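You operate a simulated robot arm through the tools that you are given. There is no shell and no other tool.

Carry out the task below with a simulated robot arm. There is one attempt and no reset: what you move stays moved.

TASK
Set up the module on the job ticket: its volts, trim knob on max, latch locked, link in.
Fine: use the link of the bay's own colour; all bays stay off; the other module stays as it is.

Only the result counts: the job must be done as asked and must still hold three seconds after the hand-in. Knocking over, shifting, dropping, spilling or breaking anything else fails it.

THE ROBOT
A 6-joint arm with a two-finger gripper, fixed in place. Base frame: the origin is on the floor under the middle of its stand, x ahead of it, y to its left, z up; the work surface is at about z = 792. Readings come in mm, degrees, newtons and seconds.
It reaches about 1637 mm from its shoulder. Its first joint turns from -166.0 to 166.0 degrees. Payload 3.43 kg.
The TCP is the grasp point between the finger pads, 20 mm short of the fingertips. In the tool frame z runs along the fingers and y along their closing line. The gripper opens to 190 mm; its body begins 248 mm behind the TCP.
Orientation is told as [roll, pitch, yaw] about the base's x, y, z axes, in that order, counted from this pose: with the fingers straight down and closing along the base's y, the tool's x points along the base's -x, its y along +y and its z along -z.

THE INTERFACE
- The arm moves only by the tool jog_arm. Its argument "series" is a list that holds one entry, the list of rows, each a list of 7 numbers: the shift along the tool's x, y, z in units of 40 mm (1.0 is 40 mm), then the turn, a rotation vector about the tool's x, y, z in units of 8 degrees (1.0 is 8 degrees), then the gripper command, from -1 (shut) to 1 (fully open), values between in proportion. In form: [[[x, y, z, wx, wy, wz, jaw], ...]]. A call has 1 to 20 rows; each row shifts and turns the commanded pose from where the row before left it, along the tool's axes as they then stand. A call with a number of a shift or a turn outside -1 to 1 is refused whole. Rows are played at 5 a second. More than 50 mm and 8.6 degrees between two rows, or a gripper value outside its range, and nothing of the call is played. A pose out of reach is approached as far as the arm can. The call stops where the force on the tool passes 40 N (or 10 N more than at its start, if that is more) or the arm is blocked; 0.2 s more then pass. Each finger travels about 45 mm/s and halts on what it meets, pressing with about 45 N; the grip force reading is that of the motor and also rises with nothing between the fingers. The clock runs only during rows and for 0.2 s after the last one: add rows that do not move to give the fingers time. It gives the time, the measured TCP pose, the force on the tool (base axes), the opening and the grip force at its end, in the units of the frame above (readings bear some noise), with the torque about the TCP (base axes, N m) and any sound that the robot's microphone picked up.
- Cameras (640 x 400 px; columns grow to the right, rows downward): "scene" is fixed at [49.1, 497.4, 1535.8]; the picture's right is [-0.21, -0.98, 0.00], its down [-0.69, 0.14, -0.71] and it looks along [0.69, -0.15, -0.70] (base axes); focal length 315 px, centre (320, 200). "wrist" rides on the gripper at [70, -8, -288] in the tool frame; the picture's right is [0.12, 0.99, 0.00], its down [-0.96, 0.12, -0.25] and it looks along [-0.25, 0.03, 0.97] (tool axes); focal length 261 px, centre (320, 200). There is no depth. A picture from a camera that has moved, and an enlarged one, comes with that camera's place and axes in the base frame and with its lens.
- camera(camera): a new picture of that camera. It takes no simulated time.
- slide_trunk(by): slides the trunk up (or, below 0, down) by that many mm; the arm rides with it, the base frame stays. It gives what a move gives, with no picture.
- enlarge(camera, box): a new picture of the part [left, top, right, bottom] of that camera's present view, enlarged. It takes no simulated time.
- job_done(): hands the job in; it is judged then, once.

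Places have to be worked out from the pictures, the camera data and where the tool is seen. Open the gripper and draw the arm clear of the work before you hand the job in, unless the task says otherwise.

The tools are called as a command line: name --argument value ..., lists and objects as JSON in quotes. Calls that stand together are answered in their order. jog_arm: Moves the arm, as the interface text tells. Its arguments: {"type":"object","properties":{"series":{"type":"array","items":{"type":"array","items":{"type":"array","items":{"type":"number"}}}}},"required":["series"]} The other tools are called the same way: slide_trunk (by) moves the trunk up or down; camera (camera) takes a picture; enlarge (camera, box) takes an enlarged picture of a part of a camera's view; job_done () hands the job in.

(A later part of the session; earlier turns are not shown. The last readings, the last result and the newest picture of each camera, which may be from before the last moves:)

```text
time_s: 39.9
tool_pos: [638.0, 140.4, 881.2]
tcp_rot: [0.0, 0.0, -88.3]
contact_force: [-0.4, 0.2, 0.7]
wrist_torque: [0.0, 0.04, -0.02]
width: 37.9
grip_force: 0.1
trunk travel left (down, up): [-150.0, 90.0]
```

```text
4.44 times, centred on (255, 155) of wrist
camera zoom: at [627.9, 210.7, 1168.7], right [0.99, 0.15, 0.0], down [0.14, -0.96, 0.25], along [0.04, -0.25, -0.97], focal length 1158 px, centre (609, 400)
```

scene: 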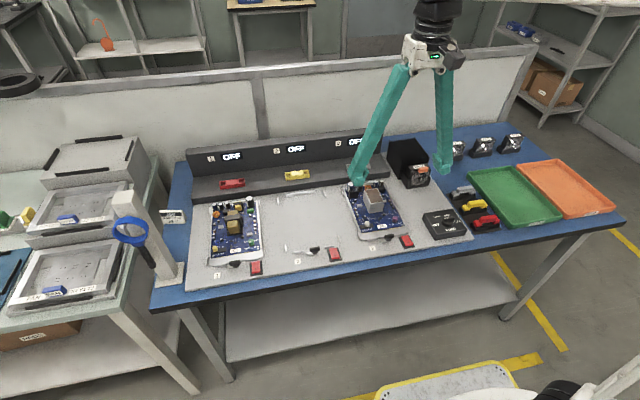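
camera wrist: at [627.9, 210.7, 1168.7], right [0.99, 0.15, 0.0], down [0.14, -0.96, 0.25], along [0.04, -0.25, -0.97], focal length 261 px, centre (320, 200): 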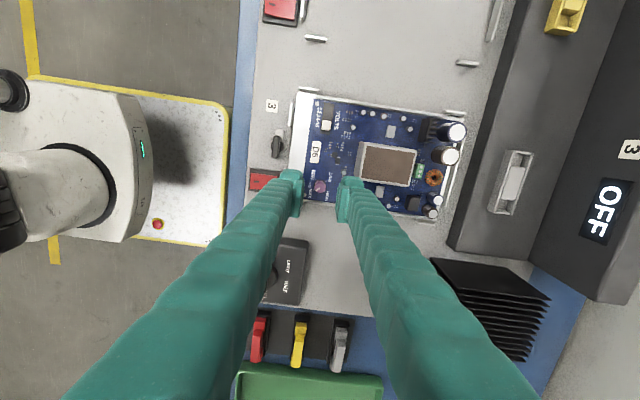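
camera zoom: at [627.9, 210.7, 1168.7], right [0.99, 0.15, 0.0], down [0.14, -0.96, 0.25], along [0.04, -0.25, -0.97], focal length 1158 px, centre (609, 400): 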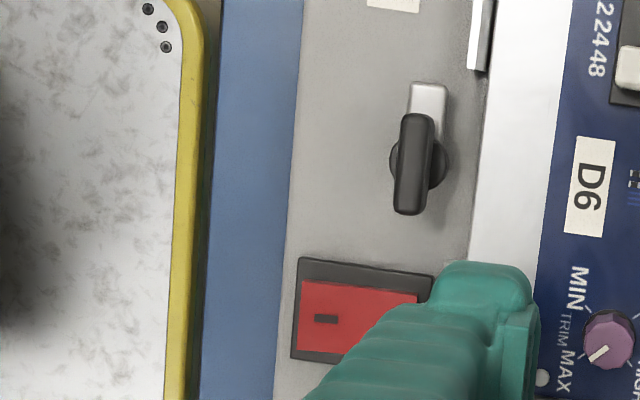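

Trim done. The latch bar centre is about (572.5, 184.5), top z≈815. I'll move over and turn back to yaw +90, keeping the tool offset to +y so the fingers stay away from the red switch.

jog_arm --series '[[[0.76, -0.797, -0.3, 0, 0, 0, -0.6], [0.76, -0.797, 0, 0, 0, 0, -0.6], [0, 0, 0, 0, 0, -1, -0.6], [0, 0, 0, 0, 0, -1, -0.6], [0, 0, 0, 0, 0, -1, -0.6], [0, 0, 0, 0, 0, -1, -0.6], [0, 0, 0, 0, 0, -1, -0.6], [0, 0, 0, 0, 0, -1, -0.6], [0, 0, 0, 0, 0, -1, -0.6], [0, 0, 0, 0, 0, -1, -0.6], [0, 0, 0, 0, 0, -1, -0.6], [0, 0, 0, 0, 0, -1, -0.6], [0, 0, 0, 0, 0, -1, -0.6], [0, 0, 0, 0, 0, -1, -0.6], [0, 0, 0, 0, 0, -1, -0.6], [0, 0, 0, 0, 0, -1, -0.6], [0, 0, 0, 0, 0, -1, -0.6], [0, 0, 0, 0, 0, 0, -0.6]]]'

jog_arm --series '[[[0, 0, 0, 0, 0, -1, -0.6], [0, 0, 0, 0, 0, -1, -0.6], [0, 0, 0, 0, 0, -1, -0.6], [0, 0, 0, 0, 0, -1, -0.6], [0, 0, 0, 0, 0, -1, -0.6], [0, 0, 0, 0, 0, -1, -0.6], [0, 0, 0, 0, 0, -1, -0.6], [0, 0, 0, 0, 0, -0.29, -0.6], [0, 0, 0, 0, 0, 0, -0.6]]]'

camera --camera "wrist"

enlarge --camera "wrist" --box '[250, 130, 390, 220]'

```text
time_s: 43.7
tool_pos: [573.0, 199.7, 893.2]
tcp_rot: [0.0, 0.0, 31.7]
contact_force: [0.1, -0.1, -0.2]
wrist_torque: [0.03, 0.0, -0.01]
width: 38.0
grip_force: 0.0
trunk travel left (down, up): [-150.0, 90.0]
```

```text
time_s: 45.7
tool_pos: [573.6, 199.5, 893.6]
tcp_rot: [0.0, 0.0, 90.0]
contact_force: [0.5, -0.2, -0.8]
wrist_torque: [-0.02, 0.03, -0.03]
width: 38.2
grip_force: 0.0
trunk travel left (down, up): [-150.0, 90.0]
```

```text
taken
camera wrist: at [581.0, 129.1, 1180.5], right [-0.99, -0.12, 0.0], down [-0.12, 0.96, 0.25], along [-0.03, 0.25, -0.97], focal length 261 px, centre (320, 200)
```

wrist: 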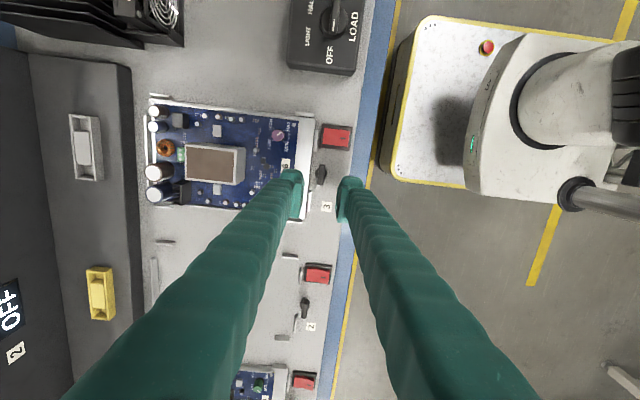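

```text
4.44 times, centred on (320, 175) of wrist
camera zoom: at [581.0, 129.1, 1180.5], right [-0.99, -0.12, 0.0], down [-0.12, 0.96, 0.25], along [-0.03, 0.25, -0.97], focal length 1158 px, centre (320, 311)
```

zoom: 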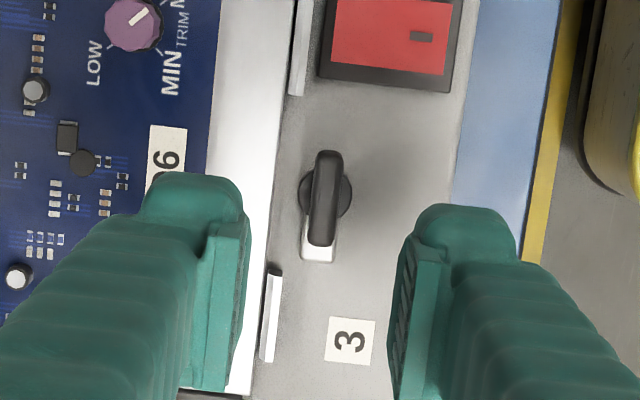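

I can see the latch bar clearly: it is 1.9 mm in -x and 13.3 mm in -y of the TCP axis. I'll adjust to put it at tool x = +15 mm, narrow the jaws to ~25 mm, and lower to z≈842 for another check.

jog_arm --series '[[[-0.043, 0.0475, 0.4, 0, 0, 0, -0.7], [0, 0, 0.5, 0, 0, 0, -0.74], [0, 0, 0.4, 0, 0, 0, -0.74], [0, 0, 0, 0, 0, 0, -0.74], [0, 0, 0, 0, 0, 0, -0.74]]]'

enlarge --camera "wrist" --box '[260, 140, 380, 220]'

enlarge --camera "scene" --box '[360, 200, 420, 255]'

```text
time_s: 46.9
tool_pos: [570.7, 201.8, 840.7]
tcp_rot: [0.1, 0.0, 89.9]
contact_force: [0.5, -0.3, 0.5]
wrist_torque: [0.05, 0.0, -0.05]
width: 24.8
grip_force: 0.0
trunk travel left (down, up): [-150.0, 90.0]
```

```text
5.00 times, centred on (320, 180) of wrist
camera zoom: at [579.0, 130.8, 1128.3], right [-0.99, -0.12, 0.0], down [-0.11, 0.96, 0.25], along [-0.03, 0.25, -0.97], focal length 1303 px, centre (320, 300)
```

zoom: 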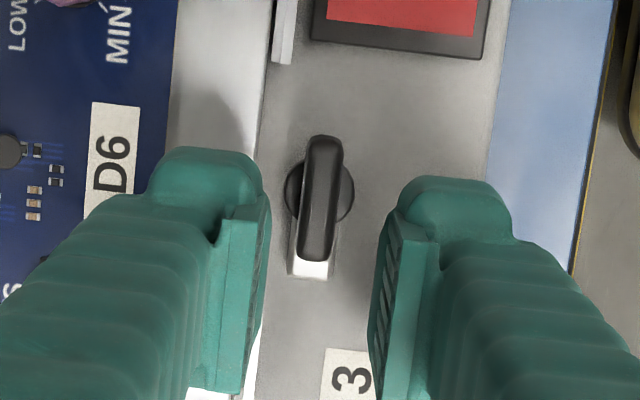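

```text
7.27 times, centred on (390, 228) of scene
camera zoom: at [49.1, 497.4, 1535.8], right [-0.21, -0.98, 0.0], down [-0.69, 0.14, -0.71], along [0.69, -0.15, -0.7], focal length 2294 px, centre (-189, 0)
```

zoom: 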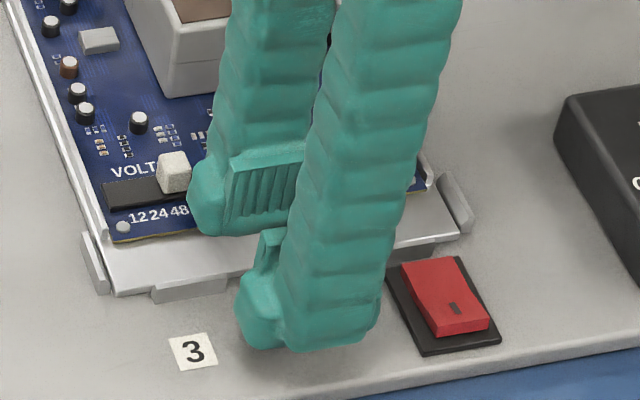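

The bar is at tool (15.4, 0.6) as intended. Lowering to z≈830 and closing lightly on the bar.

jog_arm --series '[[[0, 0.015, 0.13, 0, 0, 0, -0.74], [0, 0, 0.13, 0, 0, 0, -0.74], [0, 0, 0, 0, 0, 0, -0.82], [0, 0, 0, 0, 0, 0, -0.88], [0, 0, 0, 0, 0, 0, -0.905], [0, 0, 0, 0, 0, 0, -0.905]]]'

enlarge --camera "wrist" --box '[260, 140, 380, 220]'

enlarge --camera "scene" --box '[360, 200, 420, 255]'

```text
time_s: 48.3
tool_pos: [571.1, 201.7, 831.1]
tcp_rot: [0.0, 0.1, 89.9]
contact_force: [7.1, 0.8, -0.1]
wrist_torque: [0.02, -0.05, 0.09]
width: 12.9
grip_force: 3.1
trunk travel left (down, up): [-150.0, 90.0]
```

```text
5.00 times, centred on (320, 180) of wrist
camera zoom: at [578.8, 131.0, 1118.2], right [-0.99, -0.12, 0.0], down [-0.11, 0.96, 0.25], along [-0.03, 0.25, -0.97], focal length 1303 px, centre (320, 300)
```

zoom: 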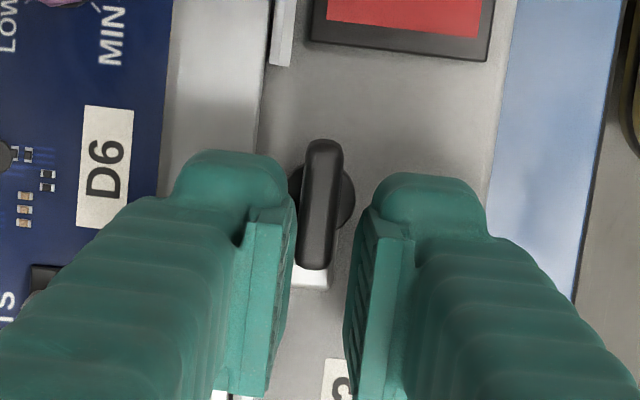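

```text
7.27 times, centred on (390, 228) of scene
camera zoom: at [49.1, 497.4, 1535.8], right [-0.21, -0.98, 0.0], down [-0.69, 0.14, -0.71], along [0.69, -0.15, -0.7], focal length 2294 px, centre (-189, 0)
```

zoom: 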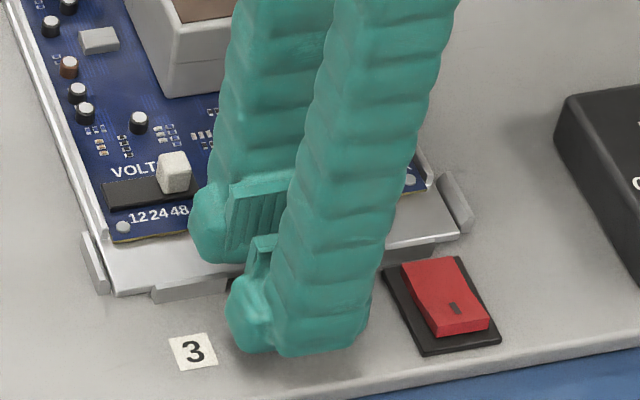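

The +x finger touches first (7 N in +x), so I'll shift 1.2 mm in +x to centre on the bar.

jog_arm --series '[[[0, -0.03, 0, 0, 0, 0, -0.905], [0, 0, 0, 0, 0, 0, -0.905], [0, 0, 0, 0, 0, 0, -0.905]]]'

enlarge --camera "wrist" --box '[290, 160, 350, 200]'

```text
time_s: 49.1
tool_pos: [571.4, 201.6, 830.1]
tcp_rot: [0.0, -0.1, 89.9]
contact_force: [5.2, 1.4, 2.0]
wrist_torque: [0.03, -0.04, 0.07]
width: 11.7
grip_force: 2.5
trunk travel left (down, up): [-150.0, 90.0]
```

```text
10.00 times, centred on (320, 180) of wrist
camera zoom: at [579.7, 130.9, 1118.1], right [-0.99, -0.12, 0.0], down [-0.11, 0.96, 0.25], along [-0.03, 0.25, -0.97], focal length 2606 px, centre (320, 400)
```

zoom: 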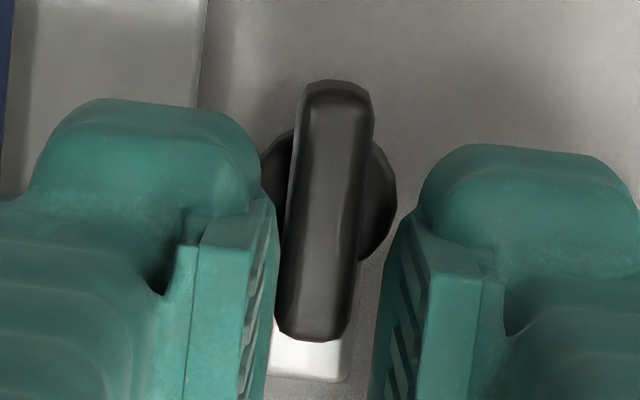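

The left pad touches while the right has about 3 mm gap; shifting another 1.6 mm in +x.

jog_arm --series '[[[0, -0.04, 0, 0, 0, 0, -0.9], [0, 0, 0, 0, 0, 0, -0.91], [0, 0, 0, 0, 0, 0, -0.91]]]'

enlarge --camera "wrist" --box '[290, 160, 350, 200]'

```text
time_s: 49.9
tool_pos: [573.2, 201.5, 831.4]
tcp_rot: [0.0, 0.0, 89.9]
contact_force: [0.5, 0.6, -0.9]
wrist_torque: [-0.01, 0.05, -0.03]
width: 9.3
grip_force: 0.8
trunk travel left (down, up): [-150.0, 90.0]
```

```text
10.00 times, centred on (320, 180) of wrist
camera zoom: at [581.2, 130.5, 1118.2], right [-0.99, -0.12, 0.0], down [-0.11, 0.96, 0.25], along [-0.03, 0.25, -0.97], focal length 2606 px, centre (320, 400)
```

zoom: 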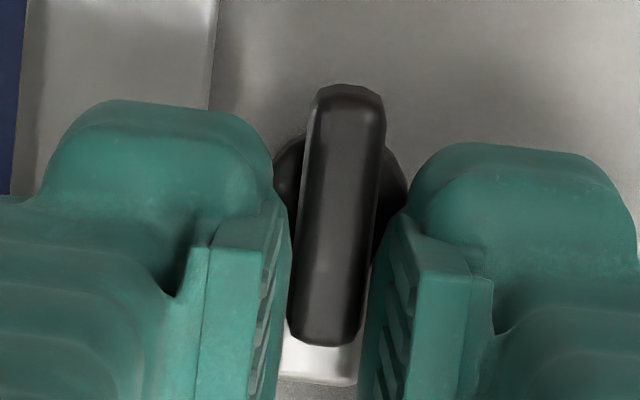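

Centred with almost no force. Now I rotate about the latch's own axis (offset 14.8 mm along tool x), first 24° clockwise.

jog_arm --series '[[[0.002, -0.0387, 0, 0, 0, 0.75, -0.91], [0.002, -0.0387, 0, 0, 0, 0.75, -0.91], [0.002, -0.0387, 0, 0, 0, 0.75, -0.91], [0.002, -0.0387, 0, 0, 0, 0.75, -0.91], [0, 0, 0, 0, 0, 0, -0.91]]]'

enlarge --camera "wrist" --box '[280, 150, 360, 205]'

enlarge --camera "scene" --box '[360, 200, 420, 255]'

```text
time_s: 51.1
tool_pos: [580.1, 199.3, 831.1]
tcp_rot: [0.0, 0.0, 65.9]
contact_force: [-0.3, 0.6, 0.0]
wrist_torque: [-0.02, -0.01, -0.01]
width: 9.6
grip_force: 0.8
trunk travel left (down, up): [-150.0, 90.0]
```

```text
7.27 times, centred on (320, 178) of wrist
camera zoom: at [557.8, 131.9, 1118.4], right [-0.95, 0.3, 0.0], down [0.29, 0.93, 0.25], along [0.07, 0.24, -0.97], focal length 1896 px, centre (320, 364)
```

zoom: 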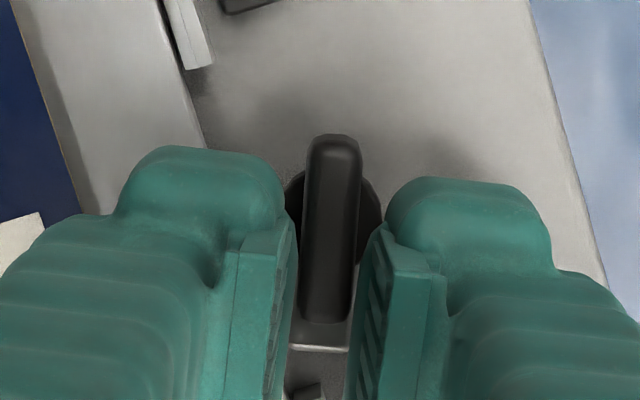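

```text
7.27 times, centred on (390, 228) of scene
camera zoom: at [49.1, 497.4, 1535.8], right [-0.21, -0.98, 0.0], down [-0.69, 0.14, -0.71], along [0.69, -0.15, -0.7], focal length 2294 px, centre (-189, 0)
```

zoom: 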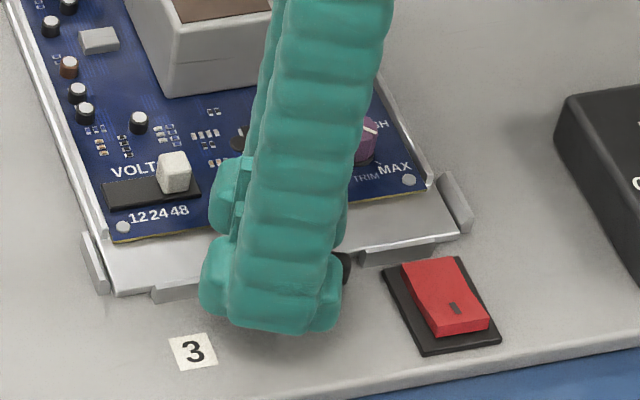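

The latch bar turned 24° with the gripper, forces near zero. Continuing another 36°.

jog_arm --series '[[[0.002, -0.0387, 0, 0, 0, 0.75, -0.91], [0.002, -0.0387, 0, 0, 0, 0.75, -0.91], [0.002, -0.0387, 0, 0, 0, 0.75, -0.91], [0.002, -0.0387, 0, 0, 0, 0.75, -0.91], [0.002, -0.0387, 0, 0, 0, 0.75, -0.91], [0.002, -0.0387, 0, 0, 0, 0.75, -0.91], [0, 0, 0, 0, 0, 0, -0.91]]]'

enlarge --camera "wrist" --box '[280, 150, 360, 205]'

enlarge --camera "scene" --box '[360, 200, 420, 255]'

```text
time_s: 52.7
tool_pos: [585.1, 193.6, 831.2]
tcp_rot: [0.0, 0.0, 30.0]
contact_force: [0.5, -4.0, -0.5]
wrist_torque: [-0.01, -0.03, 0.02]
width: 10.9
grip_force: 1.4
trunk travel left (down, up): [-150.0, 90.0]
```

```text
7.27 times, centred on (320, 178) of wrist
camera zoom: at [528.4, 151.0, 1118.6], right [-0.6, 0.8, 0.0], down [0.78, 0.58, 0.25], along [0.2, 0.15, -0.97], focal length 1896 px, centre (320, 364)
```

zoom: 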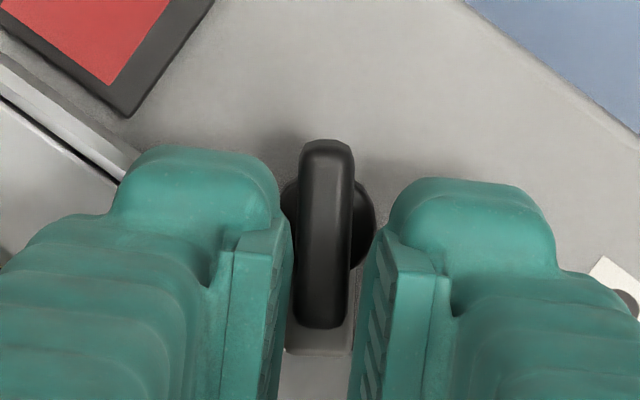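

```text
7.27 times, centred on (390, 228) of scene
camera zoom: at [49.1, 497.4, 1535.8], right [-0.21, -0.98, 0.0], down [-0.69, 0.14, -0.71], along [0.69, -0.15, -0.7], focal length 2294 px, centre (-189, 0)
```

zoom: 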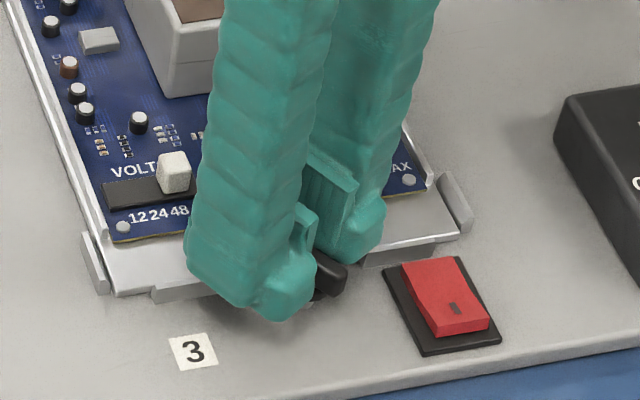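

Good so far; the switch stays clear. Finishing the last 30°.

jog_arm --series '[[[0.002, -0.0387, 0, 0, 0, 0.75, -0.91], [0.002, -0.0387, 0, 0, 0, 0.75, -0.91], [0.002, -0.0387, 0, 0, 0, 0.75, -0.91], [0.002, -0.0387, 0, 0, 0, 0.75, -0.91], [0, 0, 0, 0, 0, 0, -0.91]]]'

enlarge --camera "wrist" --box '[280, 150, 360, 205]'

enlarge --camera "scene" --box '[360, 200, 420, 255]'

```text
time_s: 53.9
tool_pos: [586.5, 187.9, 830.6]
tcp_rot: [0.0, 0.0, 6.0]
contact_force: [3.2, -4.2, -0.7]
wrist_torque: [-0.05, -0.02, 0.07]
width: 11.4
grip_force: 2.0
trunk travel left (down, up): [-150.0, 90.0]
```

```text
7.27 times, centred on (320, 178) of wrist
camera zoom: at [517.6, 172.2, 1118.2], right [-0.22, 0.98, 0.0], down [0.94, 0.21, 0.25], along [0.24, 0.05, -0.97], focal length 1896 px, centre (320, 364)
```

zoom: 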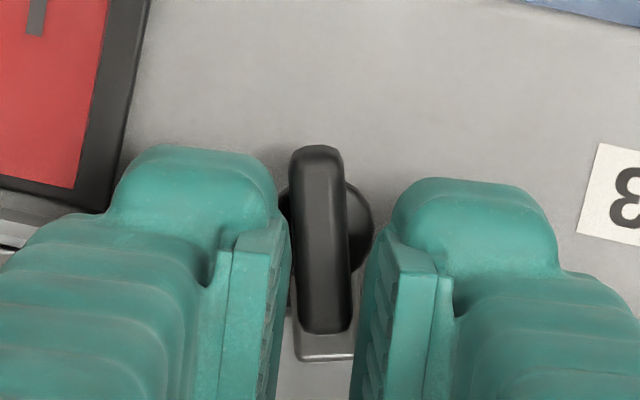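

```text
7.27 times, centred on (390, 228) of scene
camera zoom: at [49.1, 497.4, 1535.8], right [-0.21, -0.98, 0.0], down [-0.69, 0.14, -0.71], along [0.69, -0.15, -0.7], focal length 2294 px, centre (-189, 0)
```

zoom: 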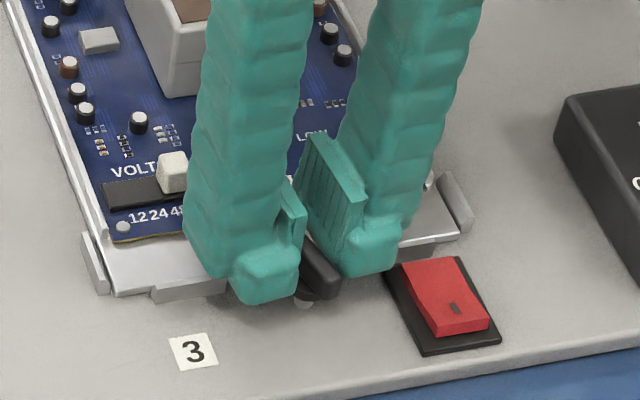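

The bar lags the gripper by about 8–10° (slack), so it still has ~15° to go. I'll squeeze a touch more and rotate another 12°.

jog_arm --series '[[[0, 0, 0, 0, 0, 0, -0.93], [0.002, -0.0387, 0, 0, 0, 0.75, -0.93], [0.002, -0.0387, 0, 0, 0, 0.75, -0.93], [0, 0, 0, 0, 0, 0, -0.93]]]'

enlarge --camera "wrist" --box '[280, 150, 360, 205]'

enlarge --camera "scene" --box '[370, 210, 410, 250]'

```text
time_s: 54.9
tool_pos: [586.4, 184.1, 830.6]
tcp_rot: [-0.1, 0.0, -6.1]
contact_force: [-1.2, -11.5, -1.0]
wrist_torque: [-0.09, 0.05, 0.55]
width: 9.2
grip_force: 40.6
trunk travel left (down, up): [-150.0, 90.0]
```

```text
7.27 times, centred on (320, 178) of wrist
camera zoom: at [515.9, 183.3, 1118.1], right [-0.01, 1.0, 0.0], down [0.97, 0.01, 0.25], along [0.25, 0.0, -0.97], focal length 1896 px, centre (320, 364)
```

zoom: 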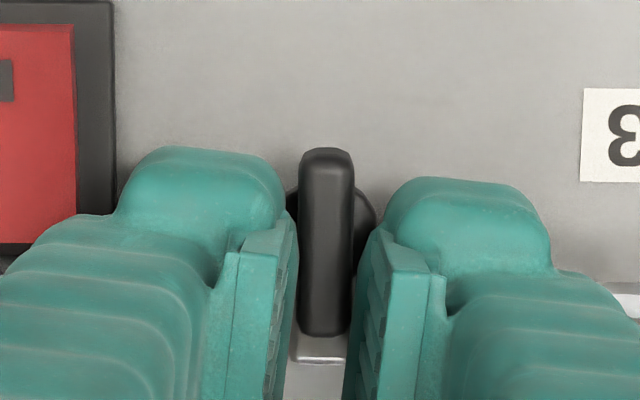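

```text
10.00 times, centred on (390, 230) of scene
camera zoom: at [49.1, 497.4, 1535.8], right [-0.21, -0.98, 0.0], down [-0.69, 0.14, -0.71], along [0.69, -0.15, -0.7], focal length 3154 px, centre (-380, -100)
```

zoom: 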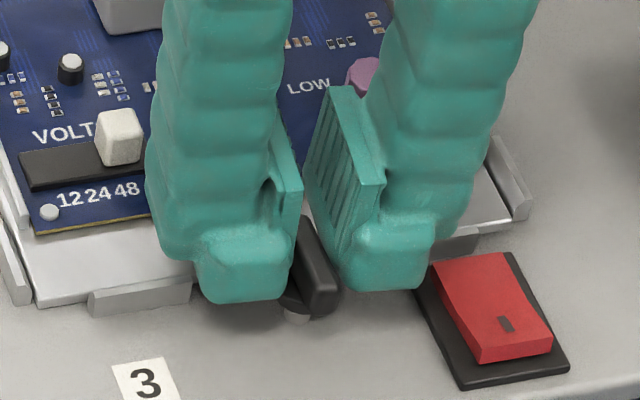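

The bar now aligns with base x and the torque has risen to 0.55 N m: the latch is at its locked stop. Releasing and lifting to verify.

jog_arm --series '[[[0, 0, 0, 0, 0, 0, -0.85], [0, 0, 0, 0, 0, 0, -0.8], [0, 0, -0.3, 0, 0, 0, -0.8], [0, 0, -0.8, 0, 0, 0, -0.8], [0, 0, -0.9, 0, 0, 0, -0.7], [0, 0, -0.9, 0, 0, 0, -0.6], [0, 0, 0, 0, 0, 0, -0.6]]]'

enlarge --camera "wrist" --box '[270, 120, 370, 190]'

enlarge --camera "scene" --box '[360, 200, 420, 255]'

```text
time_s: 56.5
tool_pos: [588.0, 184.5, 946.4]
tcp_rot: [0.1, -0.1, -6.1]
contact_force: [0.3, 0.1, 0.5]
wrist_torque: [0.02, -0.01, 0.02]
width: 38.0
grip_force: 0.1
trunk travel left (down, up): [-150.0, 90.0]
```

```text
5.71 times, centred on (320, 155) of wrist
camera zoom: at [516.2, 183.9, 1234.5], right [-0.01, 1.0, 0.0], down [0.97, 0.01, 0.25], along [0.25, 0.0, -0.97], focal length 1489 px, centre (320, 457)
```

zoom: 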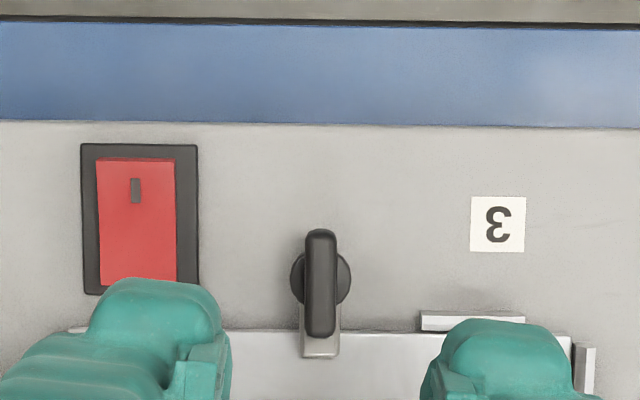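

```text
7.27 times, centred on (390, 228) of scene
camera zoom: at [49.1, 497.4, 1535.8], right [-0.21, -0.98, 0.0], down [-0.69, 0.14, -0.71], along [0.69, -0.15, -0.7], focal length 2294 px, centre (-189, 0)
```

zoom: 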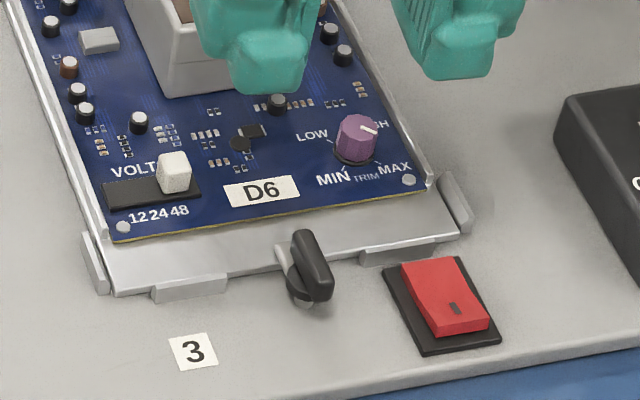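

Latch is locked (tongue over the tray). Now the grey link: I'll turn to yaw +90 and travel at this height to above the link rack.

jog_arm --series '[[[0, 0, 0, 0, 0, -1, -0.6], [0, 0, 0, 0, 0, -1, -0.6], [0, 0, 0, 0, 0, -1, -0.6], [0, 0, 0, 0, 0, -1, -0.6], [0, 0, 0, 0, 0, -1, -0.6], [0, 0, 0, 0, 0, -1, -0.6], [0, 0, 0, 0, 0, -1, -0.6], [0, 0, 0, 0, 0, -1, -0.6], [0, 0, 0, 0, 0, -1, -0.6], [0, 0, 0, 0, 0, -1, -0.6], [0, 0, 0, 0, 0, -1, -0.6], [0, 0, 0, 0, 0, -1, -0.6], [0, 0, 0, 0, 0, 0, -0.6]]]'

jog_arm --series '[[[0.97, -0.325, -0.1, 0, 0, 0, -0.3], [0.97, -0.325, -0.1, 0, 0, 0, -0.3], [0.97, -0.325, -0.1, 0, 0, 0, -0.3], [0.97, -0.325, 0, 0, 0, 0, -0.3], [0.97, -0.325, 0, 0, 0, 0, -0.3], [0.97, -0.325, 0, 0, 0, 0, -0.3], [0.97, -0.325, 0, 0, 0, 0, -0.3], [0.97, -0.325, 0, 0, 0, 0, -0.3], [0, 0, 0, 0, 0, 0, -0.3]]]'

camera --camera "wrist"

enlarge --camera "wrist" --box '[240, 100, 400, 220]'

```text
time_s: 59.3
tool_pos: [586.7, 185.2, 945.8]
tcp_rot: [0.0, -0.1, 89.9]
contact_force: [-0.3, 0.7, 0.2]
wrist_torque: [0.03, 0.02, 0.02]
width: 37.7
grip_force: 0.1
trunk travel left (down, up): [-150.0, 90.0]
```

```text
time_s: 61.3
tool_pos: [691.9, -125.3, 956.8]
tcp_rot: [0.0, 0.1, 89.9]
contact_force: [-0.2, -0.2, -0.4]
wrist_torque: [0.0, 0.04, 0.02]
width: 66.6
grip_force: 0.0
trunk travel left (down, up): [-150.0, 90.0]
```

```text
taken
camera wrist: at [699.1, -196.3, 1244.9], right [-0.99, -0.12, 0.0], down [-0.11, 0.96, 0.25], along [-0.03, 0.25, -0.97], focal length 261 px, centre (320, 200)
```

wrist: 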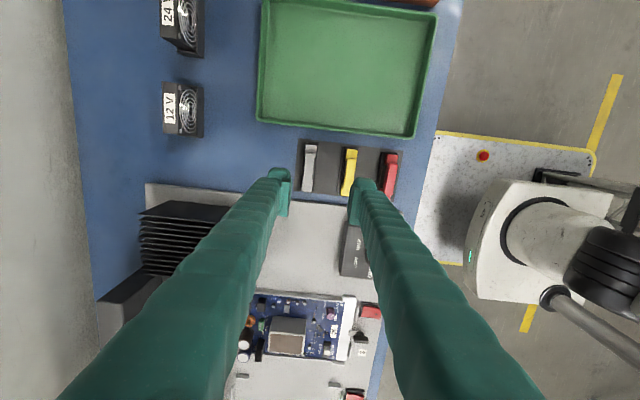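

```text
3.33 times, centred on (320, 160) of wrist
camera zoom: at [699.1, -196.3, 1244.9], right [-0.99, -0.12, 0.0], down [-0.11, 0.96, 0.25], along [-0.03, 0.25, -0.97], focal length 869 px, centre (320, 333)
```

zoom: 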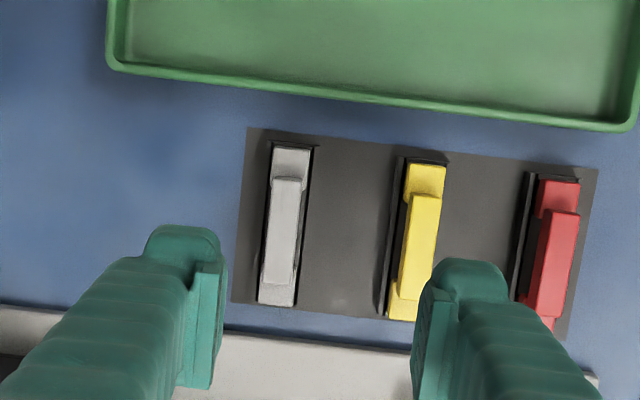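

The grey link's handle is around (710, -138), running along y. I'll zoom in on it from the scene camera to judge the handle and holder heights.

enlarge --camera "scene" --box '[448, 175, 488, 205]'

enlarge --camera "wrist" --box '[295, 130, 335, 195]'

enlarge --camera "scene" --box '[340, 150, 385, 180]'

```text
13.33 times, centred on (468, 190) of scene
camera zoom: at [49.1, 497.4, 1535.8], right [-0.21, -0.98, 0.0], down [-0.69, 0.14, -0.71], along [0.69, -0.15, -0.7], focal length 4205 px, centre (-1653, 333)
```

zoom: 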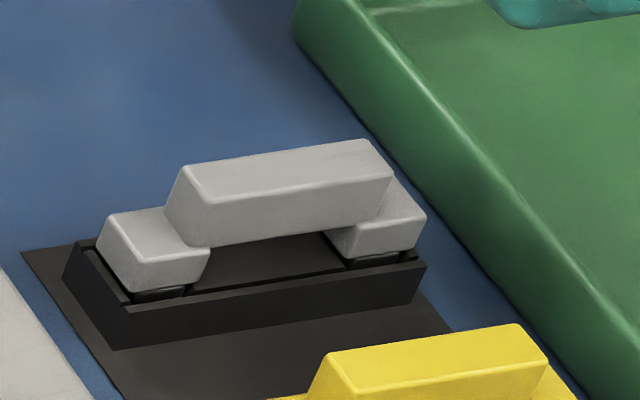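

```text
6.15 times, centred on (315, 162) of wrist
camera zoom: at [699.1, -196.3, 1244.9], right [-0.99, -0.12, 0.0], down [-0.11, 0.96, 0.25], along [-0.03, 0.25, -0.97], focal length 1604 px, centre (351, 431)
```

zoom: 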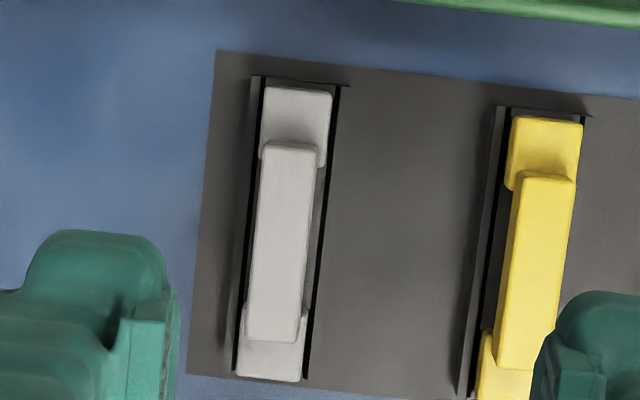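

```text
13.33 times, centred on (362, 165) of scene
camera zoom: at [49.1, 497.4, 1535.8], right [-0.21, -0.98, 0.0], down [-0.69, 0.14, -0.71], along [0.69, -0.15, -0.7], focal length 4205 px, centre (-247, 667)
```

zoom: 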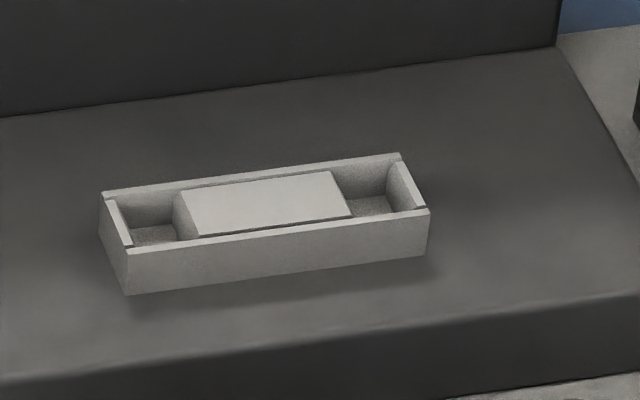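

The link has raised handle (~z 819–834) on end feet; the socket is a box with two end pockets. I'll move above the handle centre (~(709.8, -138.3)) and lower partway.

jog_arm --series '[[[0.325, -0.4475, 0.3, 0, 0, 0, -0.5], [0, 0, 0.8, 0, 0, 0, -0.54], [0, 0, 0.8, 0, 0, 0, -0.54], [0, 0, 0, 0, 0, 0, -0.54], [0, 0, 0, 0, 0, 0, -0.54]]]'

enlarge --camera "wrist" --box '[260, 140, 380, 230]'

enlarge --camera "scene" --box '[430, 150, 500, 210]'

```text
time_s: 62.5
tool_pos: [709.6, -138.6, 881.9]
tcp_rot: [0.0, 0.1, 89.9]
contact_force: [0.6, 0.3, 0.2]
wrist_torque: [0.01, 0.0, 0.02]
width: 44.0
grip_force: 0.0
trunk travel left (down, up): [-150.0, 90.0]
```

```text
4.44 times, centred on (320, 185) of wrist
camera zoom: at [717.3, -209.2, 1169.8], right [-0.99, -0.12, 0.0], down [-0.11, 0.96, 0.25], along [-0.03, 0.25, -0.97], focal length 1158 px, centre (320, 267)
```

zoom: 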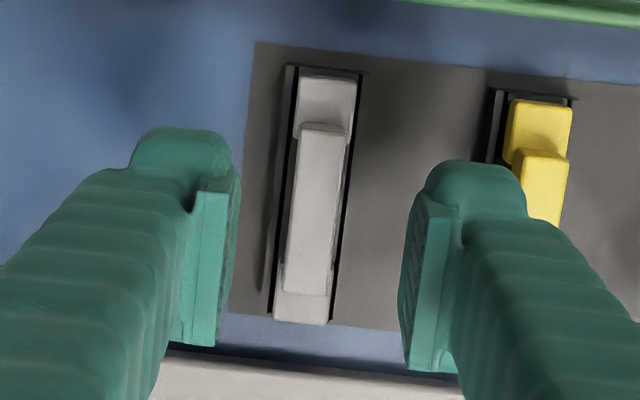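

```text
6.67 times, centred on (465, 180) of scene
camera zoom: at [49.1, 497.4, 1535.8], right [-0.21, -0.98, 0.0], down [-0.69, 0.14, -0.71], along [0.69, -0.15, -0.7], focal length 2102 px, centre (-647, 333)
```

zoom: 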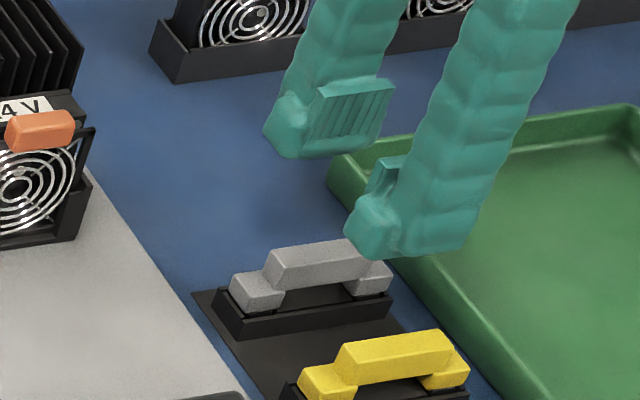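

Aligned within 1 mm. Lowering to z≈831 around the handle (tips ≈811, just above the holder walls).

jog_arm --series '[[[0.02, -0.015, 0.5, 0, 0, 0, -0.6], [0, 0, 0.5, 0, 0, 0, -0.66], [0, 0, 0.15, 0, 0, 0, -0.66], [0, 0, 0.12, 0, 0, 0, -0.66], [0, 0, 0, 0, 0, 0, -0.66]]]'

enlarge --camera "wrist" --box '[260, 140, 380, 230]'

enlarge --camera "scene" --box '[440, 160, 490, 210]'

```text
time_s: 63.7
tool_pos: [709.5, -140.4, 832.8]
tcp_rot: [0.0, 0.0, 89.8]
contact_force: [0.6, 0.8, 0.1]
wrist_torque: [0.02, -0.04, -0.01]
width: 32.2
grip_force: 0.0
trunk travel left (down, up): [-150.0, 90.0]
```

```text
4.44 times, centred on (320, 185) of wrist
camera zoom: at [717.6, -210.5, 1119.7], right [-0.99, -0.12, 0.0], down [-0.11, 0.96, 0.25], along [-0.03, 0.25, -0.97], focal length 1158 px, centre (320, 267)
```

zoom: 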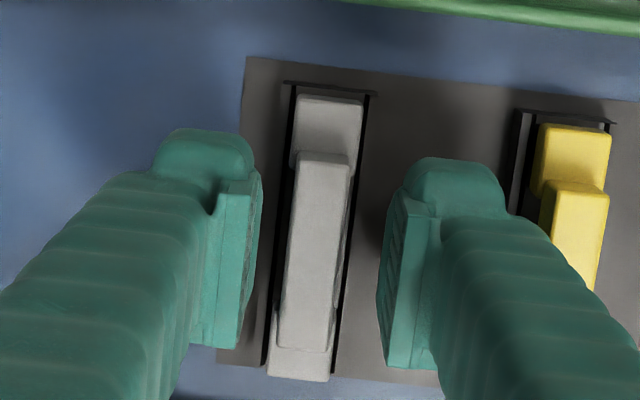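

```text
8.00 times, centred on (465, 185) of scene
camera zoom: at [49.1, 497.4, 1535.8], right [-0.21, -0.98, 0.0], down [-0.69, 0.14, -0.71], along [0.69, -0.15, -0.7], focal length 2523 px, centre (-840, 320)
```

zoom: 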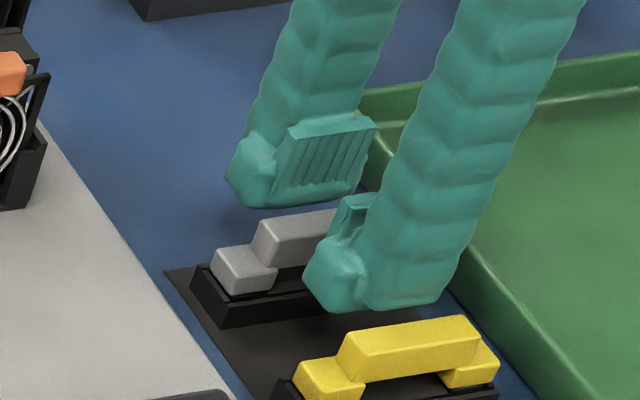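

Handle is centred between the pads. Lowering 3 mm more, then closing to grip.

jog_arm --series '[[[0, -0.02, 0.04, 0, 0, 0, -0.66], [0, 0, 0.04, 0, 0, 0, -0.66], [0, 0, 0, 0, 0, 0, -0.75], [0, 0, 0, 0, 0, 0, -0.82], [0, 0, 0, 0, 0, 0, -0.86], [0, 0, 0, 0, 0, 0, -0.86]]]'

enlarge --camera "wrist" --box '[260, 140, 380, 230]'

```text
time_s: 65.1
tool_pos: [709.7, -139.1, 829.5]
tcp_rot: [-0.1, 0.0, 90.0]
contact_force: [0.2, 0.0, 0.3]
wrist_torque: [0.02, -0.02, 0.05]
width: 14.3
grip_force: 0.2
trunk travel left (down, up): [-150.0, 90.0]
```

```text
4.44 times, centred on (320, 185) of wrist
camera zoom: at [718.3, -210.2, 1116.4], right [-0.99, -0.12, 0.0], down [-0.11, 0.96, 0.25], along [-0.03, 0.25, -0.97], focal length 1158 px, centre (320, 267)
```

zoom: 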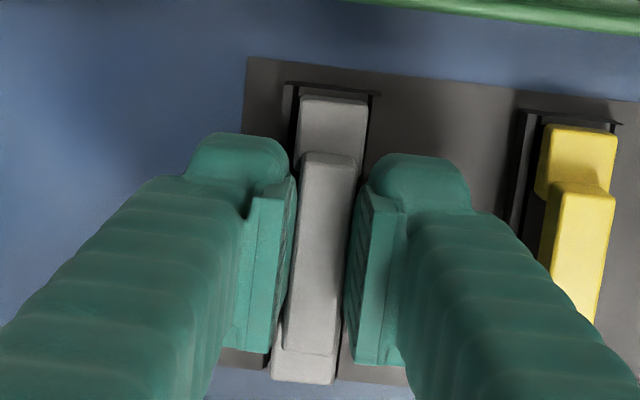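

Nearly touching; closing a little more and watching for any upward push.

jog_arm --series '[[[0, 0, 0, 0, 0, 0, -0.88], [0, 0, 0, 0, 0, 0, -0.9], [0, 0, 0, 0, 0, 0, -0.9]]]'

enlarge --camera "wrist" --box '[260, 140, 380, 230]'

```text
time_s: 65.9
tool_pos: [709.5, -139.8, 829.8]
tcp_rot: [0.1, 0.0, 89.9]
contact_force: [0.4, 0.7, -2.1]
wrist_torque: [0.02, -0.04, 0.03]
width: 12.6
grip_force: 44.8
trunk travel left (down, up): [-150.0, 90.0]
```

```text
4.44 times, centred on (320, 185) of wrist
camera zoom: at [718.3, -210.2, 1116.3], right [-0.99, -0.12, 0.0], down [-0.11, 0.96, 0.25], along [-0.03, 0.25, -0.97], focal length 1158 px, centre (320, 267)
```

zoom: 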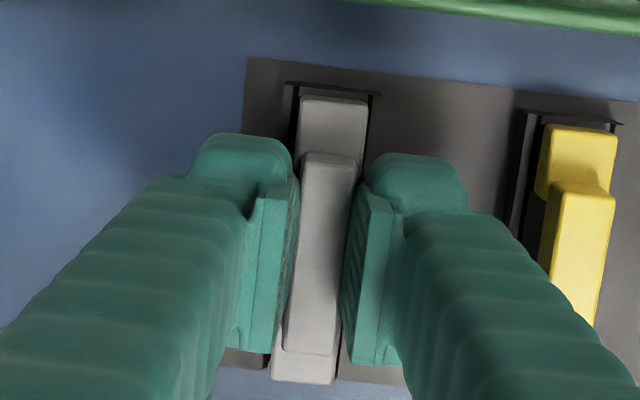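

Gripped firmly on the pads (12.6 mm, 45 N, no upward push). Lifting straight up gently.

jog_arm --series '[[[0, 0, 0, 0, 0, 0, -0.95], [0, 0, -0.1, 0, 0, 0, -0.95], [0, 0, -0.15, 0, 0, 0, -0.95], [0, 0, -0.2, 0, 0, 0, -0.95], [0, 0, -0.3, 0, 0, 0, -0.95], [0, 0, -0.4, 0, 0, 0, -0.95], [0, 0, -0.5, 0, 0, 0, -0.95], [0, 0, 0, 0, 0, 0, -0.95]]]'

enlarge --camera "wrist" --box '[260, 140, 380, 230]'

enlarge --camera "scene" --box '[430, 140, 500, 210]'

```text
time_s: 67.7
tool_pos: [709.7, -140.1, 894.8]
tcp_rot: [-0.1, 0.0, 89.9]
contact_force: [-0.4, -0.3, -0.3]
wrist_torque: [0.05, 0.0, -0.01]
width: 12.5
grip_force: 44.8
trunk travel left (down, up): [-150.0, 90.0]
```

```text
4.44 times, centred on (320, 185) of wrist
camera zoom: at [718.0, -210.2, 1182.6], right [-0.99, -0.12, 0.0], down [-0.11, 0.96, 0.25], along [-0.03, 0.25, -0.97], focal length 1158 px, centre (320, 267)
```

zoom: 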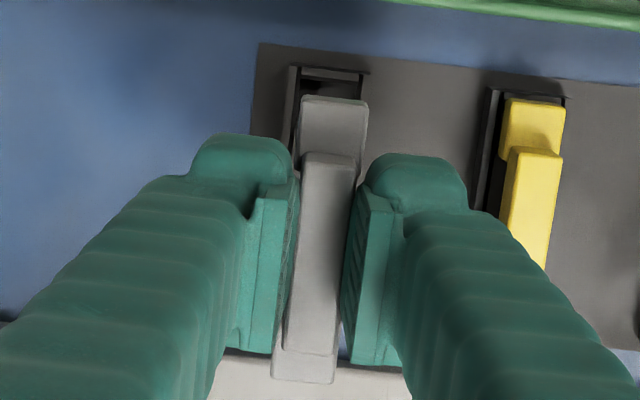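

```text
5.71 times, centred on (465, 175) of scene
camera zoom: at [49.1, 497.4, 1535.8], right [-0.21, -0.98, 0.0], down [-0.69, 0.14, -0.71], along [0.69, -0.15, -0.7], focal length 1802 px, centre (-509, 343)
```

zoom: 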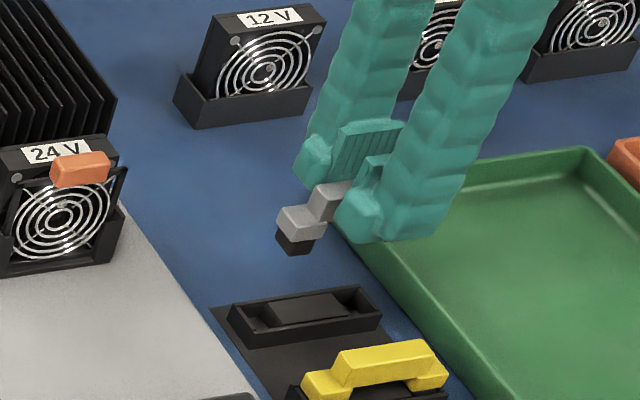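

The grey link is out, held firmly. The emptied holder beneath gives me a calibration picture (holder seen from 65 mm above seat), so I'll record it closely before travelling.

enlarge --camera "wrist" --box '[300, 145, 348, 175]'

enlarge --camera "wrist" --box '[290, 200, 350, 240]'

enlarge --camera "scene" --box '[448, 155, 498, 195]'

```text
13.33 times, centred on (324, 160) of wrist
camera zoom: at [718.0, -210.2, 1182.6], right [-0.99, -0.12, 0.0], down [-0.11, 0.96, 0.25], along [-0.03, 0.25, -0.97], focal length 3475 px, centre (267, 733)
```

zoom: 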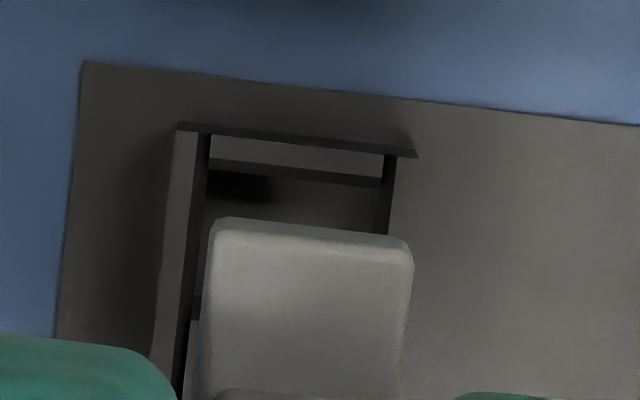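

```text
10.00 times, centred on (320, 220) of wrist
camera zoom: at [718.0, -210.2, 1182.6], right [-0.99, -0.12, 0.0], down [-0.11, 0.96, 0.25], along [-0.03, 0.25, -0.97], focal length 2606 px, centre (320, 0)
```

zoom: 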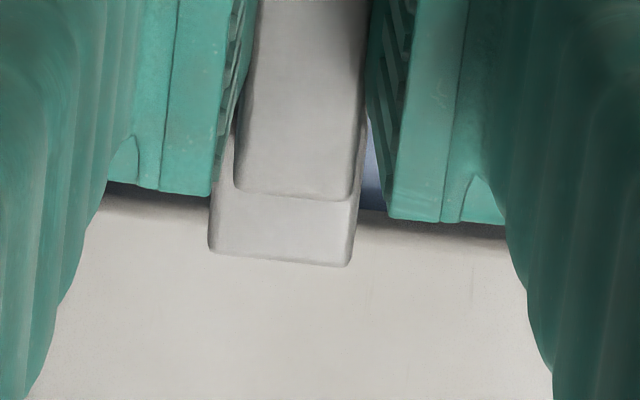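

```text
10.00 times, centred on (473, 175) of scene
camera zoom: at [49.1, 497.4, 1535.8], right [-0.21, -0.98, 0.0], down [-0.69, 0.14, -0.71], along [0.69, -0.15, -0.7], focal length 3154 px, centre (-1210, 450)
```

zoom: 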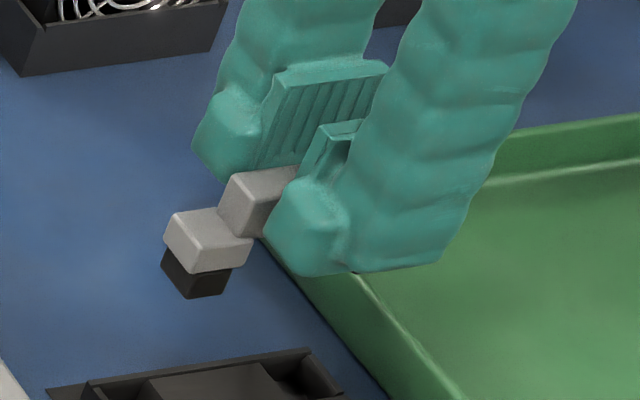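

Noted: the holder's end wall as seen at seat+65 mm. Now raise to a safe travel height and go across to y≈185 (staying at x≈710, clear of the heat sink).

jog_arm --series '[[[0, 0, -0.8, 0, 0, 0, -0.95], [0, 0, -0.9, 0, 0, 0, -0.95], [0, 0, -0.9, 0, 0, 0, -0.95], [-0.9, 0, 0, 0, 0, 0, -0.95], [-0.9, 0, 0, 0, 0, 0, -0.95], [-0.9, 0, 0, 0, 0, 0, -0.95], [-0.9, 0, 0, 0, 0, 0, -0.95], [-0.9, 0, 0, 0, 0, 0, -0.95], [-0.9, 0, 0, 0, 0, 0, -0.95], [-0.9, 0, 0, 0, 0, 0, -0.95], [-0.9, 0, 0, 0, 0, 0, -0.95], [-0.9, 0, 0, 0, 0, 0, -0.95], [0, 0, 0, 0, 0, 0, -0.95]]]'

camera --camera "wrist"

camera --camera "scene"

```text
time_s: 70.5
tool_pos: [709.5, 186.1, 997.8]
tcp_rot: [0.0, -0.2, 89.8]
contact_force: [-0.2, -0.8, 0.1]
wrist_torque: [-0.01, -0.03, 0.0]
width: 12.4
grip_force: 44.8
trunk travel left (down, up): [-150.0, 90.0]
```

```text
taken
camera wrist: at [718.4, 114.7, 1286.1], right [-0.99, -0.12, 0.0], down [-0.11, 0.96, 0.25], along [-0.03, 0.25, -0.97], focal length 261 px, centre (320, 200)
```

wrist: 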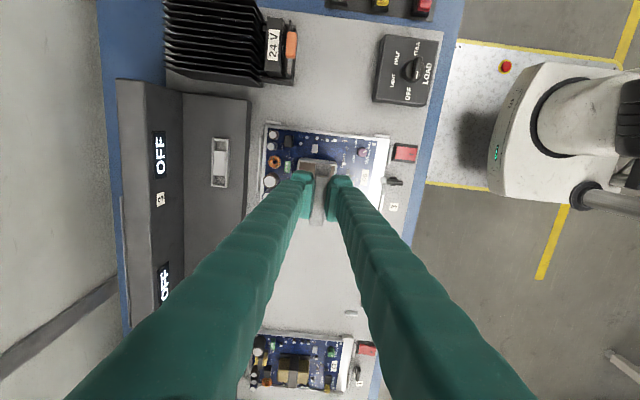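

```text
taken
```

scene: 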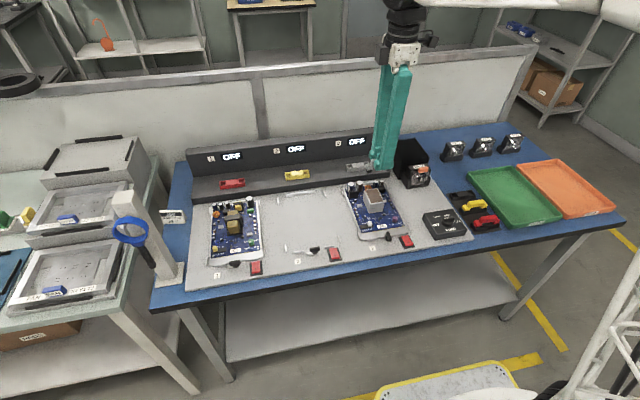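

The socket is visible to the left of the fingers. Zooming in to measure it.

enlarge --camera "wrist" --box '[120, 80, 280, 220]'

enlarge --camera "wrist" --box '[195, 130, 245, 195]'

```text
2.86 times, centred on (200, 150) of wrist
camera zoom: at [718.4, 114.7, 1286.1], right [-0.99, -0.12, 0.0], down [-0.11, 0.96, 0.25], along [-0.03, 0.25, -0.97], focal length 745 px, centre (663, 343)
```

zoom: 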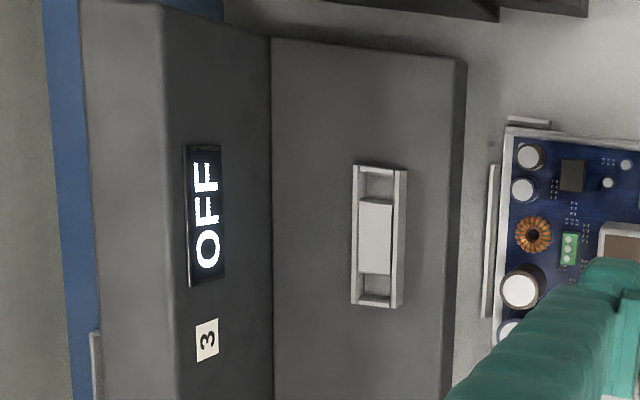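

```text
6.15 times, centred on (220, 162) of wrist
camera zoom: at [718.4, 114.7, 1286.1], right [-0.99, -0.12, 0.0], down [-0.11, 0.96, 0.25], along [-0.03, 0.25, -0.97], focal length 1604 px, centre (935, 431)
```

zoom: 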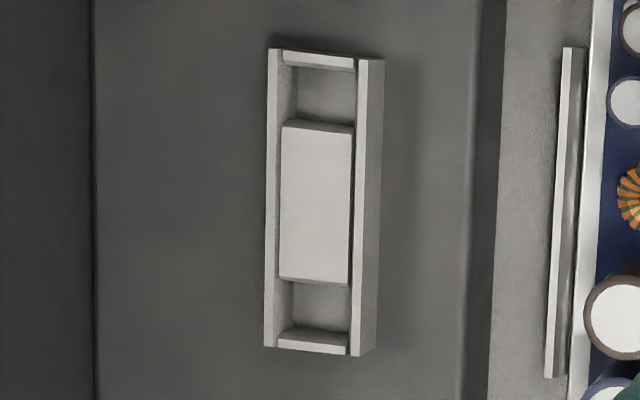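

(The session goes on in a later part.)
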